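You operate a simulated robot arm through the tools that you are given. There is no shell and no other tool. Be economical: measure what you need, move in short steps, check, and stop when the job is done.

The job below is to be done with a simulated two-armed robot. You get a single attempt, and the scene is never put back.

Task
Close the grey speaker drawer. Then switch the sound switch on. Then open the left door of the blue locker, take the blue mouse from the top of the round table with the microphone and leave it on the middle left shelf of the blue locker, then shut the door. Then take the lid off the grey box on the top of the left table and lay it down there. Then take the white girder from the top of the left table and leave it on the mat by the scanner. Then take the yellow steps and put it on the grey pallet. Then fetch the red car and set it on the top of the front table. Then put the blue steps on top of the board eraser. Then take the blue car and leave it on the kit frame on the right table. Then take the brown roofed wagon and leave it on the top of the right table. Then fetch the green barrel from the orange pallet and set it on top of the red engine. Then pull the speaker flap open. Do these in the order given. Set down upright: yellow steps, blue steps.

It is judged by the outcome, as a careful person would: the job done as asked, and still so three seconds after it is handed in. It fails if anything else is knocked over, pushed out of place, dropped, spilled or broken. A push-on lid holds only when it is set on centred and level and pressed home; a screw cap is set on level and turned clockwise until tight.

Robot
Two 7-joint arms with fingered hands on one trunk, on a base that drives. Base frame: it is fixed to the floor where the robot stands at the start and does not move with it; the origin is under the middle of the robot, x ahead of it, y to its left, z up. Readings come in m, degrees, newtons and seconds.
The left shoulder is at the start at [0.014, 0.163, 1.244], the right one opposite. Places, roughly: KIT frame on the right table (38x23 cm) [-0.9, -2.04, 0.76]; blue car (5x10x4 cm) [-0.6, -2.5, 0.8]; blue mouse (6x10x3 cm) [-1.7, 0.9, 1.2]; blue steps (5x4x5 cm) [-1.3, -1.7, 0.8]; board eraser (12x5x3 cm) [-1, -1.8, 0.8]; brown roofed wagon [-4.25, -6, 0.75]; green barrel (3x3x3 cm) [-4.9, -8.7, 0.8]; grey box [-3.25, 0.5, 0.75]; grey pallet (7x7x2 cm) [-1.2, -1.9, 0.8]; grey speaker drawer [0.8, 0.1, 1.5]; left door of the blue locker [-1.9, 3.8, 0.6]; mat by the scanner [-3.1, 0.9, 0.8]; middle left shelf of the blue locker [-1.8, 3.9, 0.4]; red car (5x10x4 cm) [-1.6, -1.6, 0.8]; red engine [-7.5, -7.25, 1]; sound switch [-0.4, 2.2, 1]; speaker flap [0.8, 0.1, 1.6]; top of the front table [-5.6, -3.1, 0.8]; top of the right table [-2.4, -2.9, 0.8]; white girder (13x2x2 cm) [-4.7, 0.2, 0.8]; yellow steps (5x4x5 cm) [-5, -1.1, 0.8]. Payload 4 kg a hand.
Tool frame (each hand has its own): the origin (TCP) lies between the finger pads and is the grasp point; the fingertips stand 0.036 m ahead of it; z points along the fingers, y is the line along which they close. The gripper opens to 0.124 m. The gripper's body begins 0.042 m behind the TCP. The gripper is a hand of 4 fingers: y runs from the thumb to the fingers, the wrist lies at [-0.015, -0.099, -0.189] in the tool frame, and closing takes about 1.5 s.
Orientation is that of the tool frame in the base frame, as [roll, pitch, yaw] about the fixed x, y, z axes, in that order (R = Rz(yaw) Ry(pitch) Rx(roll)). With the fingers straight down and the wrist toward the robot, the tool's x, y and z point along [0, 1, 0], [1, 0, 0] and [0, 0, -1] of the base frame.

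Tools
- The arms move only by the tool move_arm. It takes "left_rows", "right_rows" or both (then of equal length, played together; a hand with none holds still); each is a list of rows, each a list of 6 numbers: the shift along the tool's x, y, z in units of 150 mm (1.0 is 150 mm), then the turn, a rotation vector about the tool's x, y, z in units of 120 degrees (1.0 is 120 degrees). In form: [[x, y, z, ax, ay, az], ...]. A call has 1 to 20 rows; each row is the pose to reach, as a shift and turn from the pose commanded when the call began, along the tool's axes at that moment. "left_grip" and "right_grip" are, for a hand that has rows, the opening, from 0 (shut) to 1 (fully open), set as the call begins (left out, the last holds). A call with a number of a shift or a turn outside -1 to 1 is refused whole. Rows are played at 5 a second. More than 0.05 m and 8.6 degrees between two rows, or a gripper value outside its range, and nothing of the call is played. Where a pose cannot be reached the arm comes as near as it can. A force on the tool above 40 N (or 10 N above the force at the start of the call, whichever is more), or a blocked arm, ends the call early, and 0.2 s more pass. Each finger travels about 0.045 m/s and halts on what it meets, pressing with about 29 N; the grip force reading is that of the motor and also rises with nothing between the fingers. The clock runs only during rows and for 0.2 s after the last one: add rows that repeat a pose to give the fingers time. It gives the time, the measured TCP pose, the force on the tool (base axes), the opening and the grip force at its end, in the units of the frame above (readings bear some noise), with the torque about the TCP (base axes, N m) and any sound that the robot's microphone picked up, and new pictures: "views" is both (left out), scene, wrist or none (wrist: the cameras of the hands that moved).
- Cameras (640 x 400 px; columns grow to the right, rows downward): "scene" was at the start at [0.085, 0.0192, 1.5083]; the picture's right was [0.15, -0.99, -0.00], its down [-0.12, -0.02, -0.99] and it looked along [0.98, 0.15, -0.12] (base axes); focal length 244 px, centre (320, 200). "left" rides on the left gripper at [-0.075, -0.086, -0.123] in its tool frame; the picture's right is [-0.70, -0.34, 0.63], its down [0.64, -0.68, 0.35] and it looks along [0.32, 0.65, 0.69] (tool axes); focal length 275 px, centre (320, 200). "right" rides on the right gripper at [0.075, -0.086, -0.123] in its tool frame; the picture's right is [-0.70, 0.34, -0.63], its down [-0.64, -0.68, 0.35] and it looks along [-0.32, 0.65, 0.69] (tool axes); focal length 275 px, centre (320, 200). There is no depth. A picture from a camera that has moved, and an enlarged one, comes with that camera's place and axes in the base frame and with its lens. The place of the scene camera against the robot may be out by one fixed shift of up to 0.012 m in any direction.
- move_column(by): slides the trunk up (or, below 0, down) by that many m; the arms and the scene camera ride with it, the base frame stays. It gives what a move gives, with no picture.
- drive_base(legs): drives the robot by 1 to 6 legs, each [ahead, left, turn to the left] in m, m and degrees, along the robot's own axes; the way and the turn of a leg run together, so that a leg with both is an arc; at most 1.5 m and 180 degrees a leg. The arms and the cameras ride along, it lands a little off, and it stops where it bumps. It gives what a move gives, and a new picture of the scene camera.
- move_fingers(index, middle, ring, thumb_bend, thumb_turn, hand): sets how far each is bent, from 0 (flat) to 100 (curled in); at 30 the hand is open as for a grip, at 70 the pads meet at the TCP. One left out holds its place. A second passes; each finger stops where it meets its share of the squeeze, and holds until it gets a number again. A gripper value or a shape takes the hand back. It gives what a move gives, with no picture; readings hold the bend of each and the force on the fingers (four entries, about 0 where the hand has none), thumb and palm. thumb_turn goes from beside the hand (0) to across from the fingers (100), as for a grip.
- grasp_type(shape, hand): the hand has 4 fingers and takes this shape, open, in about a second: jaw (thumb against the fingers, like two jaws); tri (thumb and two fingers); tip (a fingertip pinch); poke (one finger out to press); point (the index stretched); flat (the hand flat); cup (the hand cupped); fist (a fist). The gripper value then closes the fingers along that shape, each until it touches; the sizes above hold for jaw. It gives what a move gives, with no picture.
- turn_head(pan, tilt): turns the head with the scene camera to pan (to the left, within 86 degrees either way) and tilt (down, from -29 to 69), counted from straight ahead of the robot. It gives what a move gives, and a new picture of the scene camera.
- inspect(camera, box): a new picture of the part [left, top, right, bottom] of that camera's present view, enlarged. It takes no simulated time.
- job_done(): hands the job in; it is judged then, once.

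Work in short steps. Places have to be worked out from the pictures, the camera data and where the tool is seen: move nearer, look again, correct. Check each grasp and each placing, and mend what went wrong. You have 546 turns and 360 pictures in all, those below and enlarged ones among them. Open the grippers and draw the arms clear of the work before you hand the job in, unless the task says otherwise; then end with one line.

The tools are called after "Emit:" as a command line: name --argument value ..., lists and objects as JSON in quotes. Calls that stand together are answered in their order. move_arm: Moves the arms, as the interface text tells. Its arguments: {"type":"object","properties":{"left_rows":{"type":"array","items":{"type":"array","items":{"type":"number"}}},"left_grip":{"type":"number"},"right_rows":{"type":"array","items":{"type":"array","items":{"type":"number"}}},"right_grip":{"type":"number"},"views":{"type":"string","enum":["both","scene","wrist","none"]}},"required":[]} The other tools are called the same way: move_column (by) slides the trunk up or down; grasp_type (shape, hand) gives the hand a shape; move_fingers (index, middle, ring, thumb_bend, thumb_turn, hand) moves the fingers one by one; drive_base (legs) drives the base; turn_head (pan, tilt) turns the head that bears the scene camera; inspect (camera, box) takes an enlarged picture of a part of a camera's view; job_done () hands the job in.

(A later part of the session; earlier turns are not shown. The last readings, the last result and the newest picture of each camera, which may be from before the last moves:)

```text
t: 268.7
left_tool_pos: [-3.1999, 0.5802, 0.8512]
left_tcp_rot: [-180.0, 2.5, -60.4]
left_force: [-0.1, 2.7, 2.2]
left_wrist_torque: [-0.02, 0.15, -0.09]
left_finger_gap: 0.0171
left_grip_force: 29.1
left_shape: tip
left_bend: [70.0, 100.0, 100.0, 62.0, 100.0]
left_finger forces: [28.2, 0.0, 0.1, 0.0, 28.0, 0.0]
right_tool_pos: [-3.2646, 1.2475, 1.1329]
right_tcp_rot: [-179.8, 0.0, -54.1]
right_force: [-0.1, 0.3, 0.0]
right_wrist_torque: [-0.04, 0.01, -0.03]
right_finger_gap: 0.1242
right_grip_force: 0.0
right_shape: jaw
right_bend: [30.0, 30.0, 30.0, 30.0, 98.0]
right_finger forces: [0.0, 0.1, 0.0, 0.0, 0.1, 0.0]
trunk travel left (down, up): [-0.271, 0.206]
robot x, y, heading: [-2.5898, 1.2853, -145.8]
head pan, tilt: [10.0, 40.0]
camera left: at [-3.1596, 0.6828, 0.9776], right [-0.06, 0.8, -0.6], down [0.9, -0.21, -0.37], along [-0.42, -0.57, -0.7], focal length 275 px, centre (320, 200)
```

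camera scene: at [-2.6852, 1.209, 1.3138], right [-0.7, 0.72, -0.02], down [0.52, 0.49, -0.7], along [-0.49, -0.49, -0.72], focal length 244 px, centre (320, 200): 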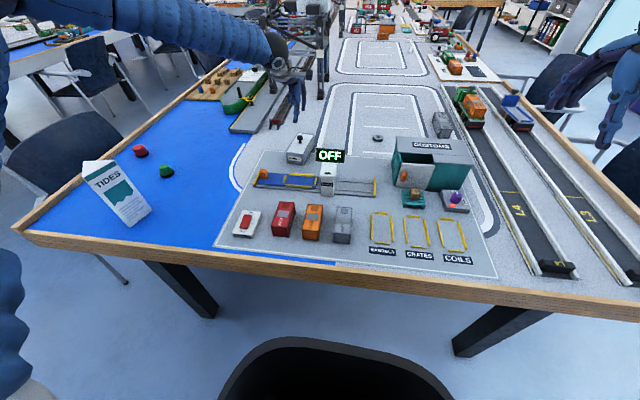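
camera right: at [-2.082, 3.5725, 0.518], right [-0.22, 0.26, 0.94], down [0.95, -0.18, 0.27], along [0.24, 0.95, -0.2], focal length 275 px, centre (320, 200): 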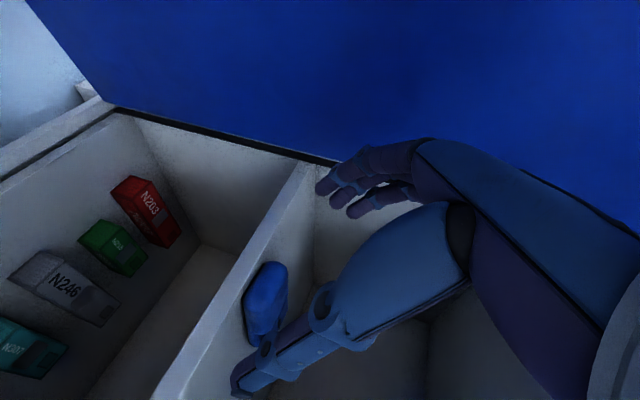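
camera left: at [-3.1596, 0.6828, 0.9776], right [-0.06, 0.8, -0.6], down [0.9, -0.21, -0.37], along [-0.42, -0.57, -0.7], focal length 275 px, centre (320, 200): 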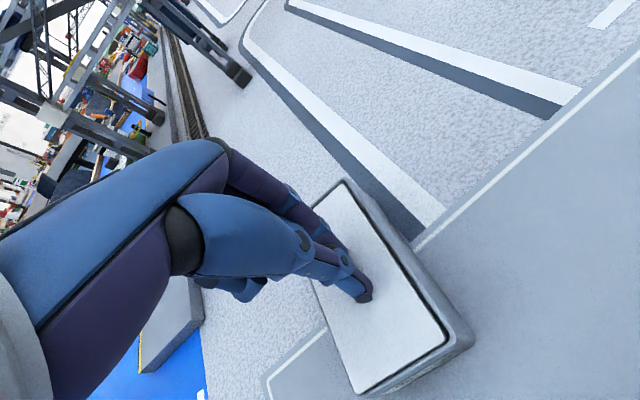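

The knob is gripped, with a gap of 17 mm and 28 N on each side. I lift straight up slowly.

Emit:
move_arm --left_rows '[[0, 0, -0.04, 0, 0, 0], [0, 0, -0.1, 0, 0, 0], [0, 0, -0.2, 0, 0, 0], [0, 0, -0.35, 0, 0, 0], [0, 0, -0.5, 0, 0, 0], [0, 0, -0.65, 0, 0, 0]]'

```text
t: 270.1
left_tool_pos: [-3.1978, 0.5766, 0.9486]
left_tcp_rot: [180.0, 2.5, -60.4]
left_force: [0.0, -0.1, -0.2]
left_wrist_torque: [-0.02, 0.03, 0.0]
left_finger_gap: 0.0157
left_grip_force: 28.5
left_shape: tip
left_bend: [70.0, 100.0, 100.0, 63.0, 100.0]
left_finger forces: [29.7, 0.0, 0.0, 0.0, 28.2, 0.0]
right_tool_pos: [-3.2632, 1.2491, 1.1323]
right_tcp_rot: [-179.9, 0.0, -54.2]
right_force: [-0.3, 0.8, 0.7]
right_wrist_torque: [0.0, 0.01, -0.01]
right_finger_gap: 0.1239
right_grip_force: 0.0
right_shape: jaw
right_bend: [30.0, 30.0, 30.0, 30.0, 98.0]
right_finger forces: [0.0, 0.0, 0.0, 0.0, 0.1, 0.1]
trunk travel left (down, up): [-0.271, 0.206]
robot x, y, heading: [-2.5871, 1.2823, -145.5]
head pan, tilt: [10.0, 40.0]
camera scene: at [-2.6842, 1.2102, 1.3141], right [-0.7, 0.72, -0.02], down [0.52, 0.49, -0.7], along [-0.49, -0.49, -0.72], focal length 244 px, centre (320, 200)
camera left: at [-3.1573, 0.6789, 1.0745], right [-0.06, 0.8, -0.6], down [0.9, -0.21, -0.37], along [-0.42, -0.57, -0.7], focal length 275 px, centre (320, 200)
```

scene: 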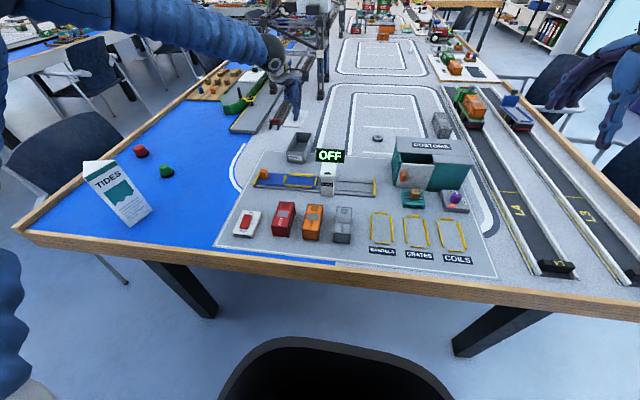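
left: 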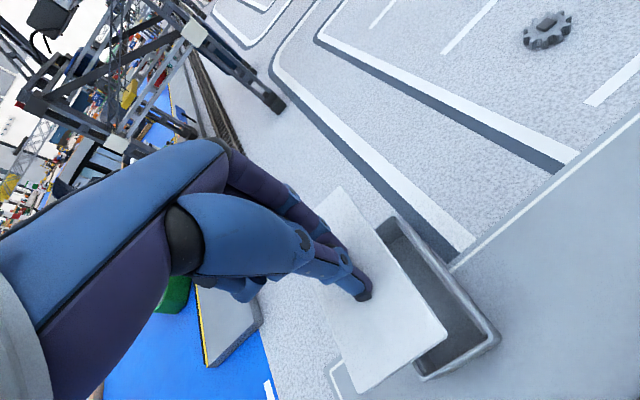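

The lid is off and the box stands open. I carry the lid over to the free blue area of the same table, around [-2.91, 0.42].

Emit:
move_arm --left_rows '[[0.23, -0.14, 0, 0, 0, 0], [0.46, -0.28, 0, 0, 0, 0], [0.7, -0.43, 0, 0, 0, 0], [0.93, -0.575, 0, 0, 0, 0]]' --views "none"

Emit:
move_arm --left_rows '[[0.23, -0.14, 0, 0, 0, 0], [0.46, -0.28, 0, 0, 0, 0], [0.7, -0.43, 0.15, 0, 0, 0], [0.93, -0.575, 0.35, 0, 0, 0], [0.93, -0.575, 0.5, 0, 0, 0]]'

```text
t: 271.1
left_tool_pos: [-3.054, 0.4995, 0.9414]
left_tcp_rot: [-180.0, 2.6, -60.5]
left_force: [-0.3, -0.3, -0.2]
left_wrist_torque: [0.0, 0.0, -0.01]
left_finger_gap: 0.0152
left_grip_force: 28.6
left_shape: tip
left_bend: [70.0, 100.0, 100.0, 63.0, 100.0]
left_finger forces: [27.8, 0.0, 0.1, 0.0, 27.2, 0.0]
right_tool_pos: [-3.2638, 1.2489, 1.1338]
right_tcp_rot: [-179.9, 0.2, -54.2]
right_force: [-0.5, 0.0, 0.1]
right_wrist_torque: [0.02, 0.0, 0.03]
right_finger_gap: 0.1243
right_grip_force: 0.0
right_shape: jaw
right_bend: [30.0, 30.0, 30.0, 30.0, 98.0]
right_finger forces: [0.0, 0.1, 0.1, 0.0, 0.0, 0.1]
trunk travel left (down, up): [-0.271, 0.206]
robot x, y, heading: [-2.5904, 1.2816, -145.9]
head pan, tilt: [10.0, 40.0]
```

```text
refused: row 4 steps farther than a row can; nothing moved
```

The second part was refused, with a step slightly too long. I resend it with shorter steps.

Emit:
move_arm --left_rows '[[0.23, -0.14, 0, 0, 0, 0], [0.46, -0.28, 0, 0, 0, 0], [0.7, -0.43, 0, 0, 0, 0], [0.93, -0.575, 0, 0, 0, 0], [0.93, -0.575, 0.25, 0, 0, 0], [0.93, -0.575, 0.5, 0, 0, 0]]'

```text
t: 272.5
left_tool_pos: [-2.9116, 0.4212, 0.8604]
left_tcp_rot: [-180.0, 2.4, -60.4]
left_force: [0.4, -0.1, -1.0]
left_wrist_torque: [0.02, 0.02, 0.01]
left_finger_gap: 0.0148
left_grip_force: 28.9
left_shape: tip
left_bend: [70.0, 100.0, 100.0, 63.0, 100.0]
left_finger forces: [27.9, 0.0, 0.1, 0.0, 27.5, 0.0]
right_tool_pos: [-3.2647, 1.2464, 1.1326]
right_tcp_rot: [-179.8, 0.0, -54.2]
right_force: [0.1, 0.8, 0.9]
right_wrist_torque: [0.0, 0.04, -0.01]
right_finger_gap: 0.124
right_grip_force: 0.1
right_shape: jaw
right_bend: [30.0, 30.0, 30.0, 30.0, 98.0]
right_finger forces: [0.0, 0.1, 0.0, 0.0, 0.1, 0.0]
trunk travel left (down, up): [-0.271, 0.206]
robot x, y, heading: [-2.5916, 1.2843, -146.0]
head pan, tilt: [10.0, 40.0]
camera scene: at [-2.6839, 1.2088, 1.3139], right [-0.7, 0.72, -0.02], down [0.52, 0.49, -0.7], along [-0.49, -0.49, -0.72], focal length 244 px, centre (320, 200)
camera left: at [-2.871, 0.5226, 0.9856], right [-0.06, 0.8, -0.6], down [0.9, -0.21, -0.37], along [-0.42, -0.57, -0.71], focal length 275 px, centre (320, 200)
```

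scene: 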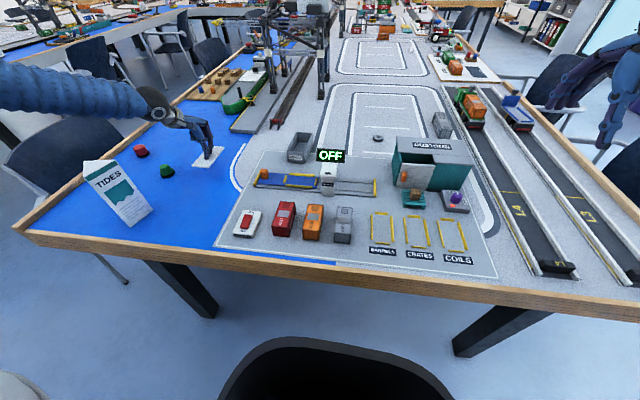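
left: 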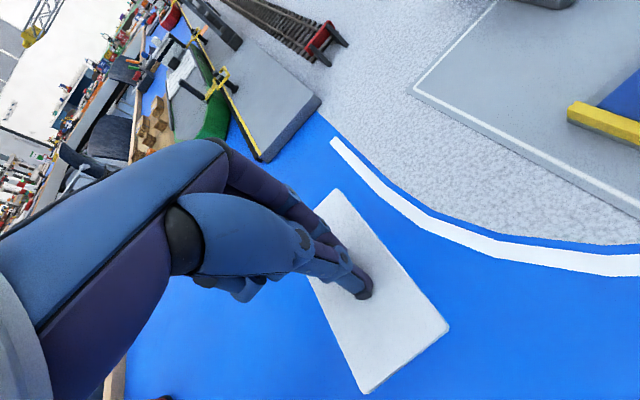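

Clear blue surface lies under the lid. I lower it to contact.

Emit:
move_arm --left_rows '[[0, 0, 0.12, 0, 0, 0], [0, 0, 0.2, 0, 0, 0], [0, 0, 0.26, 0, 0, 0], [0, 0, 0.3, 0, 0, 0], [0, 0, 0.34, 0, 0, 0], [0, 0, 0.38, 0, 0, 0], [0, 0, 0.42, 0, 0, 0]]' --views "wrist"

```text
t: 274.1
left_tool_pos: [-2.9136, 0.425, 0.8034]
left_tcp_rot: [179.6, 2.6, -60.4]
left_force: [3.6, 0.7, 27.5]
left_wrist_torque: [-0.14, 0.21, -0.11]
left_finger_gap: 0.0141
left_grip_force: 28.8
left_shape: tip
left_bend: [70.0, 100.0, 100.0, 63.0, 100.0]
left_finger forces: [25.7, 0.1, 0.1, 0.0, 36.8, 0.0]
right_tool_pos: [-3.2649, 1.2501, 1.1338]
right_tcp_rot: [-179.9, 0.0, -54.3]
right_force: [-0.1, 0.0, 0.5]
right_wrist_torque: [0.04, 0.04, 0.0]
right_finger_gap: 0.1241
right_grip_force: 0.1
right_shape: jaw
right_bend: [30.0, 30.0, 30.0, 30.0, 98.0]
right_finger forces: [0.1, 0.1, 0.0, 0.1, 0.0, 0.1]
trunk travel left (down, up): [-0.271, 0.206]
robot x, y, heading: [-2.5926, 1.283, -145.7]
head pan, tilt: [10.0, 40.0]
camera left: at [-2.8735, 0.5275, 0.929], right [-0.07, 0.79, -0.61], down [0.9, -0.21, -0.38], along [-0.43, -0.57, -0.7], focal length 275 px, centre (320, 200)
```

left: 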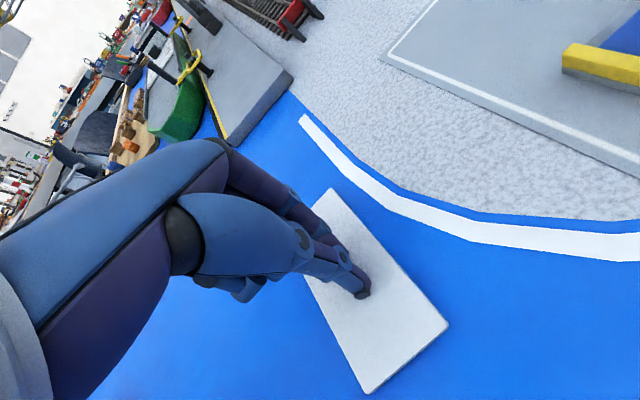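

The lid is down on the table. I ease off, open and lift away.

Emit:
move_arm --left_rows '[[0, 0, -0.03, 0, 0, 0], [0, 0, -0.03, 0, 0, 0], [0, 0, -0.03, 0, 0, 0], [0, 0, -0.03, 0, 0, 0], [0, 0, -0.2, 0, 0, 0], [0, 0, -0.45, 0, 0, 0], [0, 0, -0.75, 0, 0, 0], [0, 0, -1.0, 0, 0, 0]]' --left_grip 0.5 --views "wrist"

Emit:
turn_head --pan 0 --tilt 10

```text
t: 275.9
left_tool_pos: [-2.9098, 0.4193, 0.9498]
left_tcp_rot: [180.0, 2.5, -60.5]
left_force: [-0.2, -1.1, -0.4]
left_wrist_torque: [0.0, 0.02, -0.02]
left_finger_gap: 0.0615
left_grip_force: 0.0
left_shape: tip
left_bend: [43.0, 98.0, 99.0, 56.0, 99.0]
left_finger forces: [0.0, 0.0, 0.0, 0.0, 0.0, 0.1]
right_tool_pos: [-3.2639, 1.2482, 1.1335]
right_tcp_rot: [-179.8, -0.1, -54.3]
right_force: [0.5, 0.4, 0.1]
right_wrist_torque: [-0.01, 0.01, -0.01]
right_finger_gap: 0.1237
right_grip_force: 0.1
right_shape: jaw
right_bend: [30.0, 30.0, 30.0, 30.0, 98.0]
right_finger forces: [0.0, 0.0, 0.0, 0.1, 0.0, 0.0]
trunk travel left (down, up): [-0.271, 0.206]
robot x, y, heading: [-2.5925, 1.2821, -145.8]
head pan, tilt: [10.0, 40.0]
camera left: at [-2.8696, 0.5216, 1.0755], right [-0.06, 0.8, -0.6], down [0.9, -0.21, -0.37], along [-0.42, -0.57, -0.71], focal length 275 px, centre (320, 200)
```

left: 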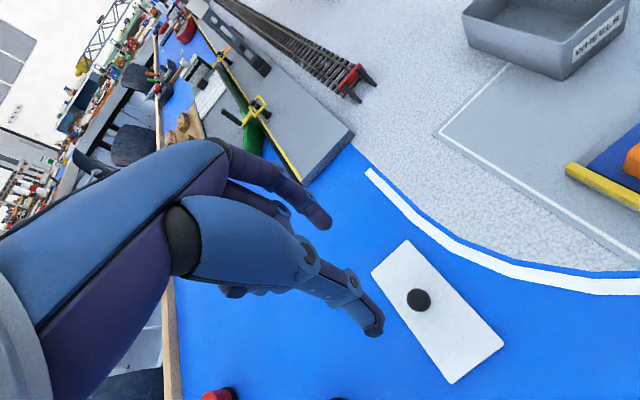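

```text
t: 276.9
left_tool_pos: [-2.9091, 0.4197, 0.9472]
left_tcp_rot: [-180.0, 2.5, -60.5]
left_force: [0.2, -0.7, -0.9]
left_wrist_torque: [-0.01, 0.0, 0.0]
left_finger_gap: 0.0617
left_grip_force: 0.1
left_shape: tip
left_bend: [43.0, 98.0, 99.0, 56.0, 99.0]
left_finger forces: [0.0, 0.0, 0.0, 0.0, 0.1, 0.0]
right_tool_pos: [-3.264, 1.2476, 1.1319]
right_tcp_rot: [-179.8, 0.0, -54.2]
right_force: [-0.8, 0.2, 0.1]
right_wrist_torque: [0.0, 0.01, 0.01]
right_finger_gap: 0.1241
right_grip_force: 0.1
right_shape: jaw
right_bend: [30.0, 30.0, 30.0, 30.0, 98.0]
right_finger forces: [0.1, 0.0, 0.0, 0.1, 0.0, 0.0]
trunk travel left (down, up): [-0.271, 0.206]
robot x, y, heading: [-2.5941, 1.2831, -146.1]
head pan, tilt: [0.0, 10.0]
camera scene: at [-2.7044, 1.2139, 1.3604], right [-0.56, 0.83, 0.0], down [0.23, 0.15, -0.96], along [-0.8, -0.54, -0.28], focal length 244 px, centre (320, 200)
```

scene: 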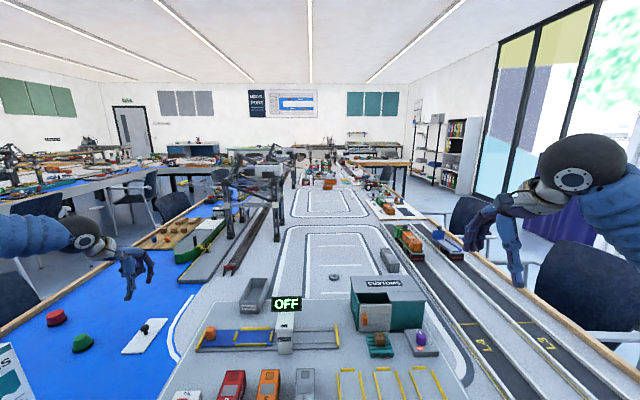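

The lid lies on the table. Next is the white girder near [-4.7, 0.2], and I zoom in on the far part of this table.

Emit:
inspect --camera "scene" --box '[220, 130, 480, 260]'

```text
2.46 times, centred on (350, 195) of scene
camera zoom: at [-2.7044, 1.2139, 1.3604], right [-0.56, 0.83, 0.0], down [0.23, 0.15, -0.96], along [-0.8, -0.54, -0.28], focal length 599 px, centre (246, 212)
```

zoom: 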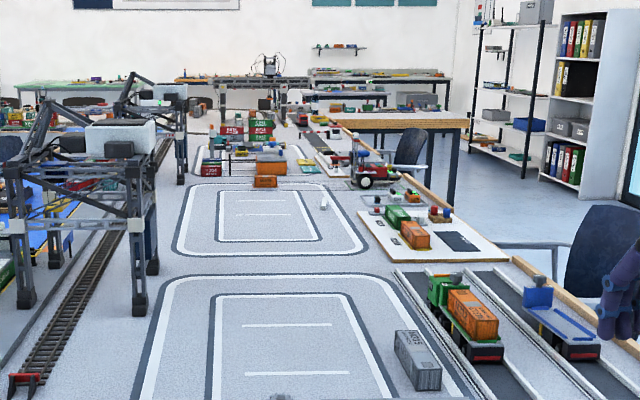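

The small white bar seen end-on at about [-4.67, 0.25] is the girder, best reached from the window side between two chairs. I raise the left hand and drive out around the table corner.

Emit:
move_arm --left_rows '[[-0.1, -0.1, -0.25, 0, 0, 0], [-0.2, -0.2, -0.5, 0, 0, 0], [-0.4, -0.25, -0.75, 0, 0, 0], [-0.6, -0.3, -1.0, 0, 0, 0]]' --left_grip 0.5 --views "none"

Emit:
drive_base --legs '[[0, -0.65, 0], [-0.5, 0, 0], [0, -1.1, 0], [0, 0, 90]]'

```text
t: 277.9
left_tool_pos: [-2.9121, 0.5129, 1.1036]
left_tcp_rot: [180.0, 2.5, -60.5]
left_force: [0.6, 0.2, 0.9]
left_wrist_torque: [0.03, 0.04, 0.0]
left_finger_gap: 0.0618
left_grip_force: 0.1
left_shape: tip
left_bend: [43.0, 98.0, 99.0, 56.0, 99.0]
left_finger forces: [0.1, 0.0, 0.1, 0.1, 0.0, 0.1]
right_tool_pos: [-3.2652, 1.2501, 1.1316]
right_tcp_rot: [-180.0, 0.1, -54.2]
right_force: [0.0, 0.6, -0.4]
right_wrist_torque: [-0.04, 0.0, -0.01]
right_finger_gap: 0.1238
right_grip_force: 0.1
right_shape: jaw
right_bend: [30.0, 30.0, 30.0, 30.0, 98.0]
right_finger forces: [0.0, 0.0, 0.0, 0.0, 0.0, 0.1]
trunk travel left (down, up): [-0.271, 0.206]
robot x, y, heading: [-2.5929, 1.2799, -145.9]
head pan, tilt: [0.0, 10.0]
```

```text
t: 293.1
left_tool_pos: [-2.4049, 2.6847, 1.1005]
left_tcp_rot: [180.0, 2.5, 29.2]
left_force: [-0.5, 0.4, -0.1]
left_wrist_torque: [-0.01, -0.01, 0.0]
left_finger_gap: 0.0617
left_grip_force: 0.1
left_shape: tip
left_bend: [43.0, 98.0, 99.0, 56.0, 99.0]
left_finger forces: [0.1, 0.0, 0.0, 0.1, 0.0, 0.0]
right_tool_pos: [-3.1429, 2.3368, 1.1333]
right_tcp_rot: [-179.9, 0.0, 35.5]
right_force: [-0.3, -0.3, -0.3]
right_wrist_torque: [-0.01, 0.0, -0.01]
right_finger_gap: 0.1243
right_grip_force: 0.0
right_shape: jaw
right_bend: [30.0, 30.0, 30.0, 30.0, 98.0]
right_finger forces: [0.0, 0.1, 0.0, 0.1, 0.1, 0.0]
trunk travel left (down, up): [-0.271, 0.206]
robot x, y, heading: [-3.1778, 3.0154, -56.0]
head pan, tilt: [0.0, 10.0]
camera scene: at [-3.1037, 2.9056, 1.3605], right [-0.83, -0.56, 0.0], down [-0.15, 0.23, -0.96], along [0.54, -0.8, -0.27], focal length 244 px, centre (320, 200)
```

scene: 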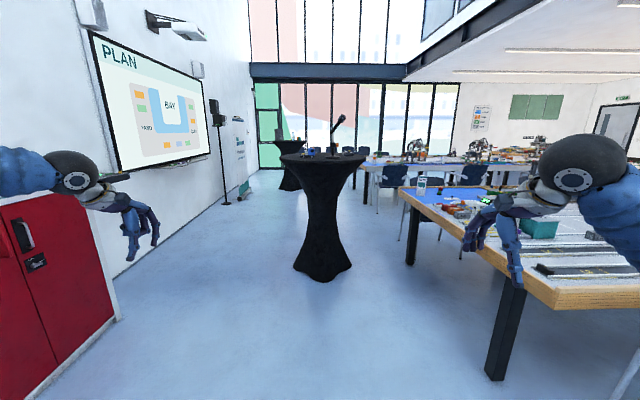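

I am at the table corner, facing across it. I slide right along the window side behind the chairs.

Emit:
drive_base --legs '[[0, -1.5, 0]]'

Emit:
turn_head --pan -40 --tilt 25

```text
t: 300.5
left_tool_pos: [-3.6532, 1.8455, 1.1019]
left_tcp_rot: [180.0, 2.5, 29.4]
left_force: [-0.2, -0.4, 0.6]
left_wrist_torque: [0.02, 0.0, -0.01]
left_finger_gap: 0.0618
left_grip_force: 0.2
left_shape: tip
left_bend: [43.0, 98.0, 99.0, 56.0, 99.0]
left_finger forces: [0.0, 0.0, 0.0, 0.1, 0.0, 0.0]
right_tool_pos: [-4.3894, 1.4959, 1.1322]
right_tcp_rot: [-179.7, -0.1, 35.6]
right_force: [-0.5, 0.3, -0.2]
right_wrist_torque: [0.02, 0.02, -0.01]
right_finger_gap: 0.1237
right_grip_force: 0.0
right_shape: jaw
right_bend: [30.0, 30.0, 30.0, 30.0, 98.0]
right_finger forces: [0.0, 0.1, 0.0, 0.1, 0.0, 0.0]
trunk travel left (down, up): [-0.271, 0.206]
robot x, y, heading: [-4.4213, 2.165, -55.9]
head pan, tilt: [0.0, 10.0]
camera scene: at [-4.3529, 2.0639, 1.3605], right [-0.83, -0.56, 0.0], down [-0.15, 0.23, -0.96], along [0.54, -0.8, -0.27], focal length 244 px, centre (320, 200)
```

scene: 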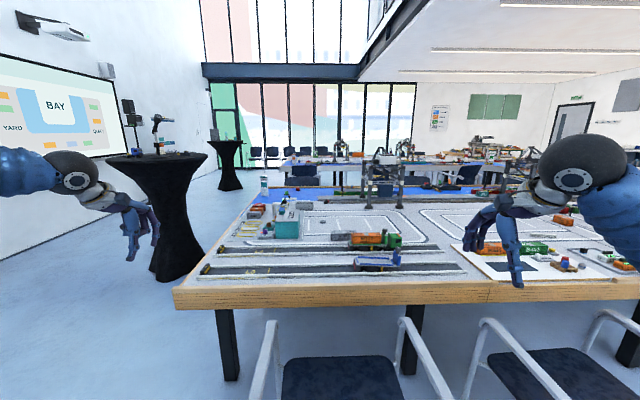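

```text
t: 301.6
left_tool_pos: [-3.6522, 1.8453, 1.1018]
left_tcp_rot: [-180.0, 2.5, 29.2]
left_force: [-0.4, 0.6, 0.0]
left_wrist_torque: [0.01, -0.01, 0.02]
left_finger_gap: 0.0617
left_grip_force: 0.1
left_shape: tip
left_bend: [43.0, 98.0, 99.0, 56.0, 99.0]
left_finger forces: [0.0, 0.0, 0.0, 0.0, 0.0, 0.0]
right_tool_pos: [-4.3888, 1.4941, 1.1331]
right_tcp_rot: [-179.7, 0.0, 35.6]
right_force: [-0.1, -0.2, -0.2]
right_wrist_torque: [-0.02, 0.02, 0.03]
right_finger_gap: 0.1241
right_grip_force: 0.0
right_shape: jaw
right_bend: [30.0, 30.0, 30.0, 30.0, 98.0]
right_finger forces: [0.1, 0.0, 0.0, 0.0, 0.1, 0.0]
trunk travel left (down, up): [-0.271, 0.206]
robot x, y, heading: [-4.423, 2.1709, -56.0]
head pan, tilt: [-40.0, 25.0]
camera scene: at [-4.4154, 2.0515, 1.3386], right [-0.99, 0.1, 0.07], down [-0.01, 0.5, -0.87], along [-0.12, -0.86, -0.49], focal length 244 px, centre (320, 200)
```

scene: 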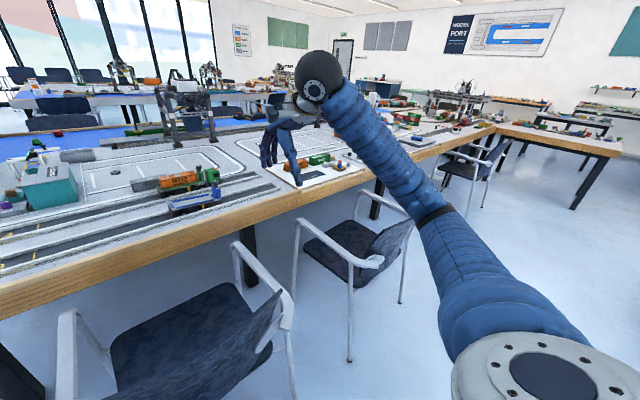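

The second chair is at n ≈ -3.4 and the next is well beyond, so there is a clear gap for me. I continue right by 1.5 m.

Emit:
drive_base --legs '[[0, -1.5, 0]]'

Emit:
turn_head --pan 10 --tilt 30

```text
t: 308.9
left_tool_pos: [-4.877, 1.0158, 1.1016]
left_tcp_rot: [-180.0, 2.5, 29.9]
left_force: [0.4, 0.3, 0.9]
left_wrist_torque: [0.04, -0.02, 0.03]
left_finger_gap: 0.0615
left_grip_force: 0.1
left_shape: tip
left_bend: [43.0, 98.0, 99.0, 56.0, 99.0]
left_finger forces: [0.0, 0.1, 0.0, 0.0, 0.1, 0.0]
right_tool_pos: [-5.6107, 0.659, 1.1316]
right_tcp_rot: [-179.8, 0.0, 36.0]
right_force: [-0.3, 0.3, -0.2]
right_wrist_torque: [0.0, -0.03, 0.0]
right_finger_gap: 0.1241
right_grip_force: 0.1
right_shape: jaw
right_bend: [30.0, 30.0, 30.0, 30.0, 98.0]
right_finger forces: [0.0, 0.0, 0.1, 0.0, 0.0, 0.0]
trunk travel left (down, up): [-0.271, 0.206]
robot x, y, heading: [-5.6464, 1.3329, -55.5]
head pan, tilt: [-40.0, 25.0]
camera scene: at [-5.641, 1.2164, 1.3385], right [-0.99, 0.09, 0.07], down [-0.01, 0.5, -0.87], along [-0.11, -0.86, -0.49], focal length 244 px, centre (320, 200)
```

scene: 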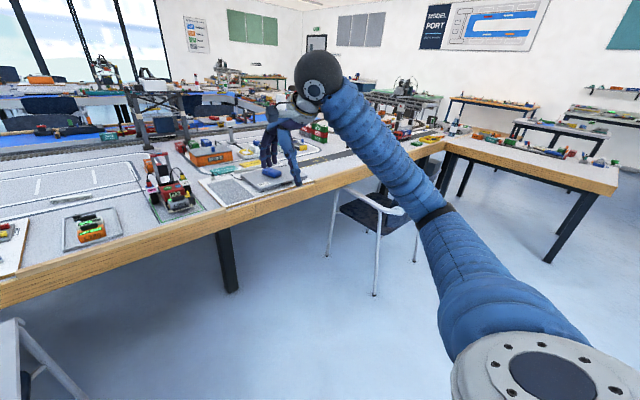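

```text
t: 310.1
left_tool_pos: [-4.8756, 1.0152, 1.1011]
left_tcp_rot: [180.0, 2.5, 29.9]
left_force: [-0.5, -0.3, 0.4]
left_wrist_torque: [-0.01, 0.02, -0.02]
left_finger_gap: 0.0616
left_grip_force: 0.2
left_shape: tip
left_bend: [43.0, 98.0, 99.0, 56.0, 99.0]
left_finger forces: [0.1, 0.0, 0.1, 0.0, 0.0, 0.1]
right_tool_pos: [-5.6092, 0.6589, 1.1328]
right_tcp_rot: [-179.7, 0.0, 36.0]
right_force: [0.5, 0.6, -0.1]
right_wrist_torque: [-0.03, 0.01, 0.0]
right_finger_gap: 0.124
right_grip_force: 0.3
right_shape: jaw
right_bend: [30.0, 30.0, 30.0, 30.0, 98.0]
right_finger forces: [0.0, 0.0, 0.0, 0.0, 0.0, 0.1]
trunk travel left (down, up): [-0.271, 0.206]
robot x, y, heading: [-5.6466, 1.3321, -55.5]
head pan, tilt: [10.0, 30.0]
camera scene: at [-5.569, 1.2445, 1.3287], right [-0.71, -0.7, -0.02], down [-0.4, 0.43, -0.81], along [0.57, -0.57, -0.59], focal length 244 px, centre (320, 200)
```

scene: 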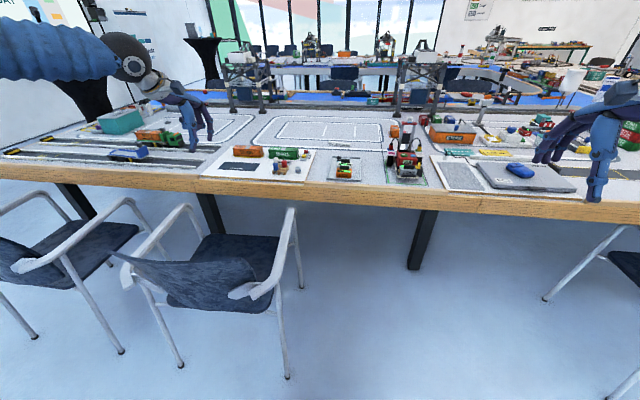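

There is a clear gap in front of me to the right of the chair. I zoom in on the table to find the girder.

Emit:
inspect --camera "scene" --box '[230, 100, 460, 200]'

```text
2.78 times, centred on (345, 150) of scene
camera zoom: at [-5.569, 1.2445, 1.3287], right [-0.71, -0.7, -0.02], down [-0.4, 0.43, -0.81], along [0.57, -0.57, -0.59], focal length 678 px, centre (250, 339)
```

zoom: 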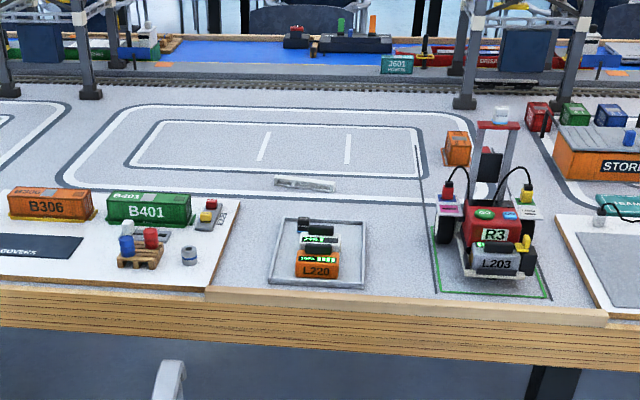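

The girder lies at about [-4.74, 0.26] with its axis near 26°. I raise the trunk, shift right to clear the chair leg and drive up to the table.

Emit:
move_column --by 0.15

Emit:
drive_base --legs '[[0, -0.22, 0], [0.55, 0, 0]]'

Emit:
grasp_type --shape "jaw" --hand "left"

Emit:
turn_head --pan 15 --tilt 45

Emit:
inspect --camera "left" --box '[0, 0, 640, 400]'

```text
t: 311.9
left_tool_pos: [-4.8751, 1.0167, 1.2525]
left_tcp_rot: [180.0, 2.5, 29.8]
left_force: [-0.5, 0.2, 0.0]
left_wrist_torque: [0.01, 0.01, 0.01]
left_finger_gap: 0.0616
left_grip_force: 0.1
left_shape: tip
left_bend: [43.0, 98.0, 99.0, 56.0, 99.0]
left_finger forces: [0.0, 0.1, 0.1, 0.1, 0.1, 0.1]
right_tool_pos: [-5.6105, 0.6599, 1.2828]
right_tcp_rot: [-179.8, 0.0, 36.0]
right_force: [-0.9, -0.4, 0.1]
right_wrist_torque: [0.0, 0.04, -0.04]
right_finger_gap: 0.1241
right_grip_force: 0.1
right_shape: jaw
right_bend: [30.0, 30.0, 30.0, 30.0, 98.0]
right_finger forces: [0.0, 0.1, 0.1, 0.0, 0.1, 0.1]
trunk travel left (down, up): [-0.421, 0.056]
robot x, y, heading: [-5.649, 1.3368, -55.6]
head pan, tilt: [10.0, 30.0]
```

```text
t: 316.3
left_tool_pos: [-4.7484, 0.4411, 1.2521]
left_tcp_rot: [180.0, 2.6, 29.8]
left_force: [0.3, -0.4, 0.2]
left_wrist_torque: [-0.02, 0.02, 0.03]
left_finger_gap: 0.0616
left_grip_force: 0.1
left_shape: tip
left_bend: [43.0, 98.0, 99.0, 56.0, 99.0]
left_finger forces: [0.0, 0.1, 0.0, 0.0, 0.0, 0.1]
right_tool_pos: [-5.4831, 0.0861, 1.2827]
right_tcp_rot: [-179.7, 0.1, 36.0]
right_force: [1.1, -0.6, -0.2]
right_wrist_torque: [0.0, 0.0, -0.02]
right_finger_gap: 0.124
right_grip_force: 0.1
right_shape: jaw
right_bend: [30.0, 30.0, 30.0, 30.0, 98.0]
right_finger forces: [0.1, 0.0, 0.0, 0.1, 0.1, 0.1]
trunk travel left (down, up): [-0.421, 0.056]
robot x, y, heading: [-5.5252, 0.7621, -55.5]
head pan, tilt: [10.0, 30.0]
camera scene: at [-5.4641, 0.7032, 1.4919], right [-0.71, -0.7, 0.0], down [-0.35, 0.36, -0.86], along [0.6, -0.61, -0.51], focal length 244 px, centre (320, 200)
```

scene: 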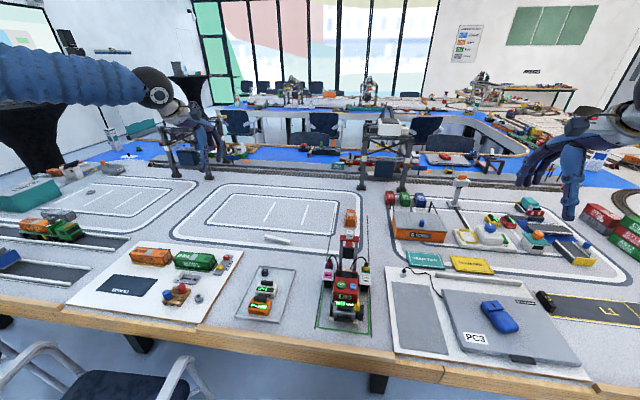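

```text
t: 317.2
left_tool_pos: [-4.7491, 0.4403, 1.2521]
left_tcp_rot: [180.0, 2.4, 29.8]
left_force: [0.8, -0.1, 0.5]
left_wrist_torque: [0.03, 0.01, 0.0]
left_finger_gap: 0.1239
left_grip_force: 0.0
left_shape: jaw
left_bend: [30.0, 30.0, 30.0, 30.0, 98.0]
left_finger forces: [0.0, 0.0, 0.0, 0.1, 0.1, 0.0]
right_tool_pos: [-5.4827, 0.0866, 1.2825]
right_tcp_rot: [-179.8, 0.1, 36.0]
right_force: [0.1, 0.2, 0.4]
right_wrist_torque: [0.02, 0.01, 0.01]
right_finger_gap: 0.124
right_grip_force: 0.0
right_shape: jaw
right_bend: [30.0, 30.0, 30.0, 30.0, 98.0]
right_finger forces: [0.0, 0.1, 0.1, 0.1, 0.1, 0.1]
trunk travel left (down, up): [-0.421, 0.056]
robot x, y, heading: [-5.5178, 0.757, -55.6]
head pan, tilt: [10.0, 30.0]
```

```text
t: 318.0
left_tool_pos: [-4.7496, 0.4407, 1.2527]
left_tcp_rot: [180.0, 2.5, 29.7]
left_force: [0.2, 0.0, 0.1]
left_wrist_torque: [0.01, 0.01, -0.01]
left_finger_gap: 0.1238
left_grip_force: 0.1
left_shape: jaw
left_bend: [30.0, 30.0, 30.0, 30.0, 98.0]
left_finger forces: [0.0, 0.0, 0.0, 0.1, 0.0, 0.1]
right_tool_pos: [-5.4831, 0.0857, 1.2822]
right_tcp_rot: [-179.9, 0.0, 36.0]
right_force: [-0.3, -0.4, 0.0]
right_wrist_torque: [0.0, 0.04, 0.0]
right_finger_gap: 0.1239
right_grip_force: 0.1
right_shape: jaw
right_bend: [30.0, 30.0, 30.0, 30.0, 98.0]
right_finger forces: [0.0, 0.1, 0.1, 0.0, 0.0, 0.0]
trunk travel left (down, up): [-0.421, 0.056]
robot x, y, heading: [-5.5183, 0.7597, -55.8]
head pan, tilt: [15.0, 45.0]
camera scene: at [-5.466, 0.7154, 1.4695], right [-0.65, -0.76, 0.0], down [-0.54, 0.47, -0.7], along [0.53, -0.46, -0.71], focal length 244 px, centre (320, 200)
```

scene: 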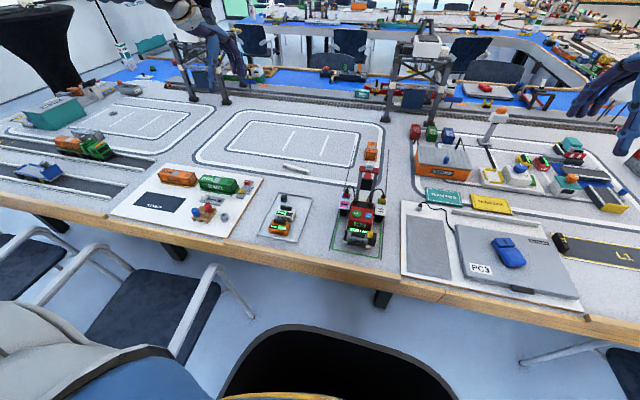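

```text
1.00 times, centred on (320, 200) of left (not enlarged: the box is as wide or as high as the picture)
camera zoom: at [-4.8515, 0.4799, 1.3778], right [-0.8, -0.07, -0.6], down [0.21, 0.9, -0.37], along [0.57, -0.42, -0.71], focal length 275 px, centre (320, 200)
```

zoom: 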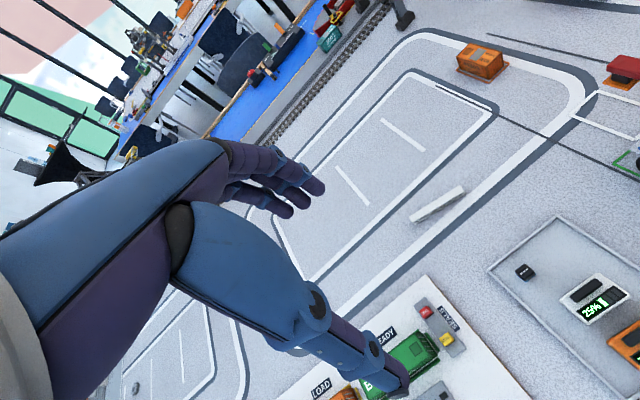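

Both cameras agree that the girder is at [-4.708, 0.211, 0.77], axis 22°. It is at the edge of my reach, so I move 8 cm closer and lower the trunk 12 cm.

Emit:
drive_base --legs '[[0.08, 0, 0]]'

Emit:
move_column --by -0.12

```text
t: 319.0
left_tool_pos: [-4.7024, 0.3734, 1.2497]
left_tcp_rot: [-179.9, 2.5, 29.9]
left_force: [-0.6, -0.6, 0.1]
left_wrist_torque: [0.04, 0.04, 0.02]
left_finger_gap: 0.1238
left_grip_force: 0.1
left_shape: jaw
left_bend: [30.0, 30.0, 30.0, 30.0, 98.0]
left_finger forces: [0.1, 0.0, 0.1, 0.0, 0.0, 0.0]
right_tool_pos: [-5.4358, 0.0167, 1.2815]
right_tcp_rot: [-179.8, -0.1, 36.0]
right_force: [0.6, -0.1, -0.4]
right_wrist_torque: [0.02, 0.03, 0.0]
right_finger_gap: 0.1239
right_grip_force: 0.1
right_shape: jaw
right_bend: [30.0, 30.0, 30.0, 30.0, 98.0]
right_finger forces: [0.1, 0.0, 0.0, 0.0, 0.0, 0.0]
trunk travel left (down, up): [-0.421, 0.056]
robot x, y, heading: [-5.4778, 0.6907, -55.4]
head pan, tilt: [15.0, 45.0]
camera scene: at [-5.4196, 0.6476, 1.4693], right [-0.65, -0.76, 0.0], down [-0.54, 0.47, -0.7], along [0.53, -0.45, -0.71], focal length 244 px, centre (320, 200)
```

scene: 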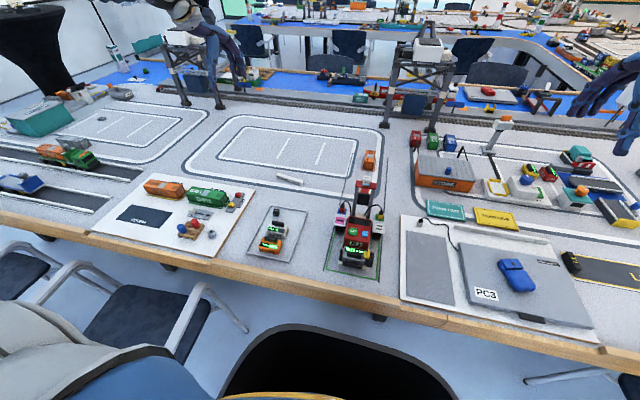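

```text
t: 320.5
left_tool_pos: [-4.7042, 0.3756, 1.1325]
left_tcp_rot: [179.9, 2.5, 29.8]
left_force: [0.5, -0.1, -0.2]
left_wrist_torque: [0.01, 0.0, 0.01]
left_finger_gap: 0.1237
left_grip_force: 0.0
left_shape: jaw
left_bend: [30.0, 30.0, 30.0, 30.0, 98.0]
left_finger forces: [0.0, 0.1, 0.0, 0.0, 0.0, 0.0]
right_tool_pos: [-5.4375, 0.0201, 1.164]
right_tcp_rot: [-180.0, -0.1, 36.0]
right_force: [0.5, -0.2, -0.2]
right_wrist_torque: [-0.02, 0.0, 0.0]
right_finger_gap: 0.124
right_grip_force: 0.0
right_shape: jaw
right_bend: [30.0, 30.0, 30.0, 30.0, 98.0]
right_finger forces: [0.0, 0.0, 0.0, 0.0, 0.0, 0.0]
trunk travel left (down, up): [-0.301, 0.176]
robot x, y, heading: [-5.4757, 0.6914, -55.3]
head pan, tilt: [15.0, 45.0]
```

I move over the girder, align the fingers across it and come down part way.

Emit:
move_arm --left_rows '[[-0.12, 0.2, 0.1, 0, 0.005, 0.015], [-0.24, 0.4, 0.2, 0, 0.01, 0.03], [-0.36, 0.6, 0.35, 0, 0.015, 0.045], [-0.48, 0.8, 0.55, 0, 0.02, 0.06], [-0.57, 0.94, 0.75, 0, 0.021, 0.065], [-0.57, 0.94, 1.0, 0, 0.021, 0.065]]' --left_grip 0.6

```text
t: 321.9
left_tool_pos: [-4.7124, 0.2072, 0.9827]
left_tcp_rot: [179.8, -0.1, 22.0]
left_force: [-0.6, -0.2, -1.0]
left_wrist_torque: [0.0, 0.04, 0.0]
left_finger_gap: 0.0749
left_grip_force: 0.2
left_shape: jaw
left_bend: [38.0, 42.0, 40.0, 53.0, 99.0]
left_finger forces: [0.1, 0.1, 0.0, 0.0, 0.1, 0.1]
right_tool_pos: [-5.4378, 0.0186, 1.1621]
right_tcp_rot: [-179.8, 0.1, 36.1]
right_force: [0.4, 0.4, -0.6]
right_wrist_torque: [-0.01, -0.01, -0.02]
right_finger_gap: 0.1237
right_grip_force: 0.1
right_shape: jaw
right_bend: [30.0, 30.0, 30.0, 30.0, 98.0]
right_finger forces: [0.0, 0.0, 0.0, 0.1, 0.1, 0.0]
trunk travel left (down, up): [-0.301, 0.176]
robot x, y, heading: [-5.4733, 0.6923, -55.6]
head pan, tilt: [15.0, 45.0]
camera scene: at [-5.4045, 0.6263, 1.3405], right [-0.65, -0.76, -0.02], down [-0.57, 0.5, -0.65], along [0.5, -0.41, -0.76], focal length 244 px, centre (320, 200)
camera left: at [-4.8147, 0.2578, 1.107], right [-0.77, 0.05, -0.63], down [0.34, 0.87, -0.35], along [0.54, -0.49, -0.69], focal length 275 px, centre (320, 200)
```

scene: 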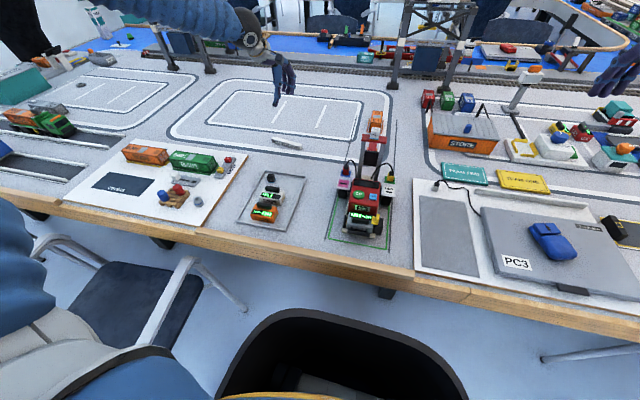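
left: 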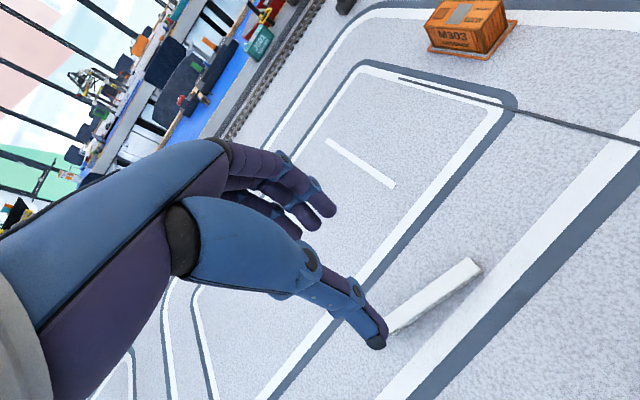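

The girder lies squarely under the hand. I descend to just above the table.

Emit:
move_arm --left_rows '[[0.04, 0, 0.25, 0, 0, 0], [0.09, 0, 0.5, 0, 0, 0], [0.09, 0, 0.75, 0, 0, 0], [0.09, 0, 1.0, 0, 0, 0]]' --views "none"

Emit:
move_arm --left_rows '[[0, 0, 0.08, 0, 0, 0], [0, 0, 0.16, 0, 0, 0], [0, 0, 0.22, 0, 0, 0]]' --left_grip 0.4 --views "wrist"

```text
t: 322.9
left_tool_pos: [-4.6988, 0.2115, 0.8333]
left_tcp_rot: [179.8, 0.0, 22.1]
left_force: [-0.1, -1.3, 0.3]
left_wrist_torque: [0.02, 0.01, 0.01]
left_finger_gap: 0.0749
left_grip_force: 0.0
left_shape: jaw
left_bend: [38.0, 42.0, 40.0, 53.0, 99.0]
left_finger forces: [0.0, 0.0, 0.1, 0.0, 0.0, 0.0]
right_tool_pos: [-5.4373, 0.0192, 1.1633]
right_tcp_rot: [-179.8, 0.0, 35.9]
right_force: [-0.1, 0.2, 0.0]
right_wrist_torque: [-0.01, -0.03, 0.01]
right_finger_gap: 0.1242
right_grip_force: 0.1
right_shape: jaw
right_bend: [30.0, 30.0, 30.0, 30.0, 98.0]
right_finger forces: [0.0, 0.1, 0.0, 0.1, 0.0, 0.1]
trunk travel left (down, up): [-0.301, 0.176]
robot x, y, heading: [-5.4778, 0.6946, -55.9]
head pan, tilt: [15.0, 45.0]
```

```text
t: 323.7
left_tool_pos: [-4.7006, 0.2124, 0.8021]
left_tcp_rot: [179.9, 0.0, 22.1]
left_force: [-0.4, 0.1, 0.0]
left_wrist_torque: [0.0, 0.02, -0.02]
left_finger_gap: 0.0501
left_grip_force: 0.1
left_shape: jaw
left_bend: [46.0, 50.0, 48.0, 59.0, 100.0]
left_finger forces: [0.0, 0.1, 0.0, 0.1, 0.1, 0.1]
right_tool_pos: [-5.4382, 0.0203, 1.1625]
right_tcp_rot: [-179.8, 0.0, 36.0]
right_force: [0.6, -0.5, 0.1]
right_wrist_torque: [0.0, 0.0, 0.01]
right_finger_gap: 0.1241
right_grip_force: 0.1
right_shape: jaw
right_bend: [30.0, 30.0, 30.0, 30.0, 98.0]
right_finger forces: [0.0, 0.1, 0.0, 0.0, 0.1, 0.1]
trunk travel left (down, up): [-0.301, 0.176]
robot x, y, heading: [-5.4753, 0.6939, -55.9]
head pan, tilt: [15.0, 45.0]
camera left: at [-4.8021, 0.2628, 0.9245], right [-0.77, 0.05, -0.63], down [0.34, 0.87, -0.35], along [0.54, -0.48, -0.69], focal length 275 px, centre (320, 200)
```

left: 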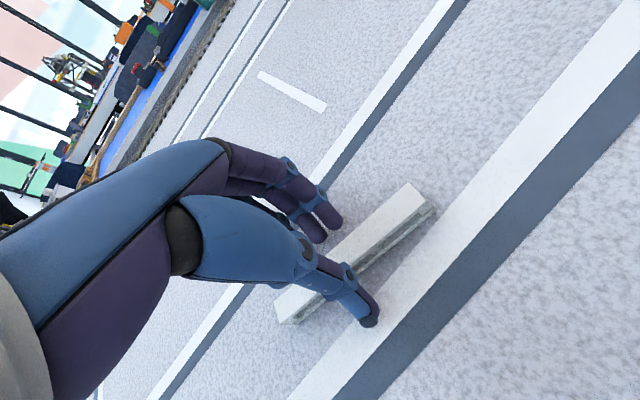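

The girder is between thumb and fingers. I go 4 mm lower and close.

Emit:
move_arm --left_rows '[[0, 0, 0.03, 0, 0, 0], [0, 0, 0.03, 0, 0, 0], [0, 0, 0.03, 0, 0, 0], [0, 0, 0.03, 0, 0, 0], [0, 0, 0.03, 0, 0, 0], [0, 0, 0.03, 0, 0, 0]]' --left_grip 0 --views "none"

Emit:
move_arm --left_rows '[[0, 0, -0.1, 0, 0, 0], [0, 0, -0.3, 0, 0, 0], [0, 0, -0.6, 0, 0, 0], [0, 0, -0.9, 0, 0, 0]]' --views "wrist"

```text
t: 325.1
left_tool_pos: [-4.7003, 0.2121, 0.7993]
left_tcp_rot: [179.9, 0.0, 22.0]
left_force: [1.9, -1.1, 12.2]
left_wrist_torque: [-0.15, -0.11, -0.09]
left_finger_gap: 0.0133
left_grip_force: 29.2
left_shape: jaw
left_bend: [65.0, 66.0, 66.0, 65.0, 100.0]
left_finger forces: [18.4, 10.7, 5.8, 0.1, 36.3, 0.0]
right_tool_pos: [-5.4394, 0.0196, 1.162]
right_tcp_rot: [-179.9, 0.0, 36.0]
right_force: [0.2, 0.9, 1.0]
right_wrist_torque: [0.01, 0.01, -0.01]
right_finger_gap: 0.1239
right_grip_force: 0.1
right_shape: jaw
right_bend: [30.0, 30.0, 30.0, 30.0, 98.0]
right_finger forces: [0.1, 0.0, 0.0, 0.0, 0.0, 0.0]
trunk travel left (down, up): [-0.301, 0.176]
robot x, y, heading: [-5.4767, 0.6919, -55.4]
head pan, tilt: [15.0, 45.0]
```

```text
t: 326.1
left_tool_pos: [-4.7023, 0.2124, 0.9331]
left_tcp_rot: [179.9, -0.1, 21.9]
left_force: [-0.4, 0.6, -1.0]
left_wrist_torque: [0.0, 0.01, 0.0]
left_finger_gap: 0.0124
left_grip_force: 29.1
left_shape: jaw
left_bend: [65.0, 67.0, 66.0, 65.0, 100.0]
left_finger forces: [19.2, 9.9, 4.5, 0.1, 33.6, 0.0]
right_tool_pos: [-5.4386, 0.0206, 1.1634]
right_tcp_rot: [-179.9, 0.0, 36.0]
right_force: [-0.6, -0.8, 1.0]
right_wrist_torque: [0.0, 0.01, -0.01]
right_finger_gap: 0.1241
right_grip_force: 0.0
right_shape: jaw
right_bend: [30.0, 30.0, 30.0, 30.0, 98.0]
right_finger forces: [0.0, 0.1, 0.0, 0.0, 0.0, 0.0]
trunk travel left (down, up): [-0.301, 0.176]
robot x, y, heading: [-5.4777, 0.6947, -55.6]
head pan, tilt: [15.0, 45.0]
camera left: at [-4.8031, 0.263, 1.0556], right [-0.77, 0.05, -0.64], down [0.34, 0.87, -0.35], along [0.54, -0.49, -0.69], focal length 275 px, centre (320, 200)
```

left: 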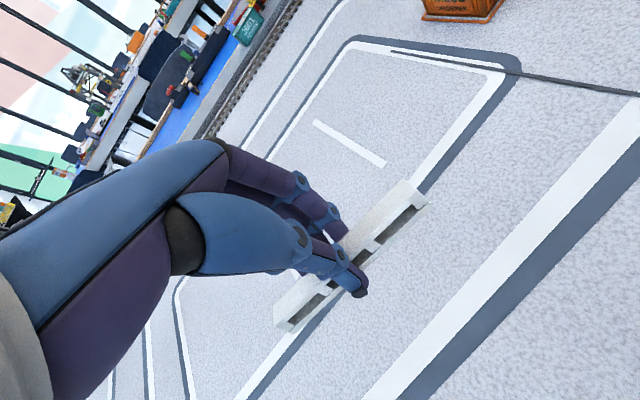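

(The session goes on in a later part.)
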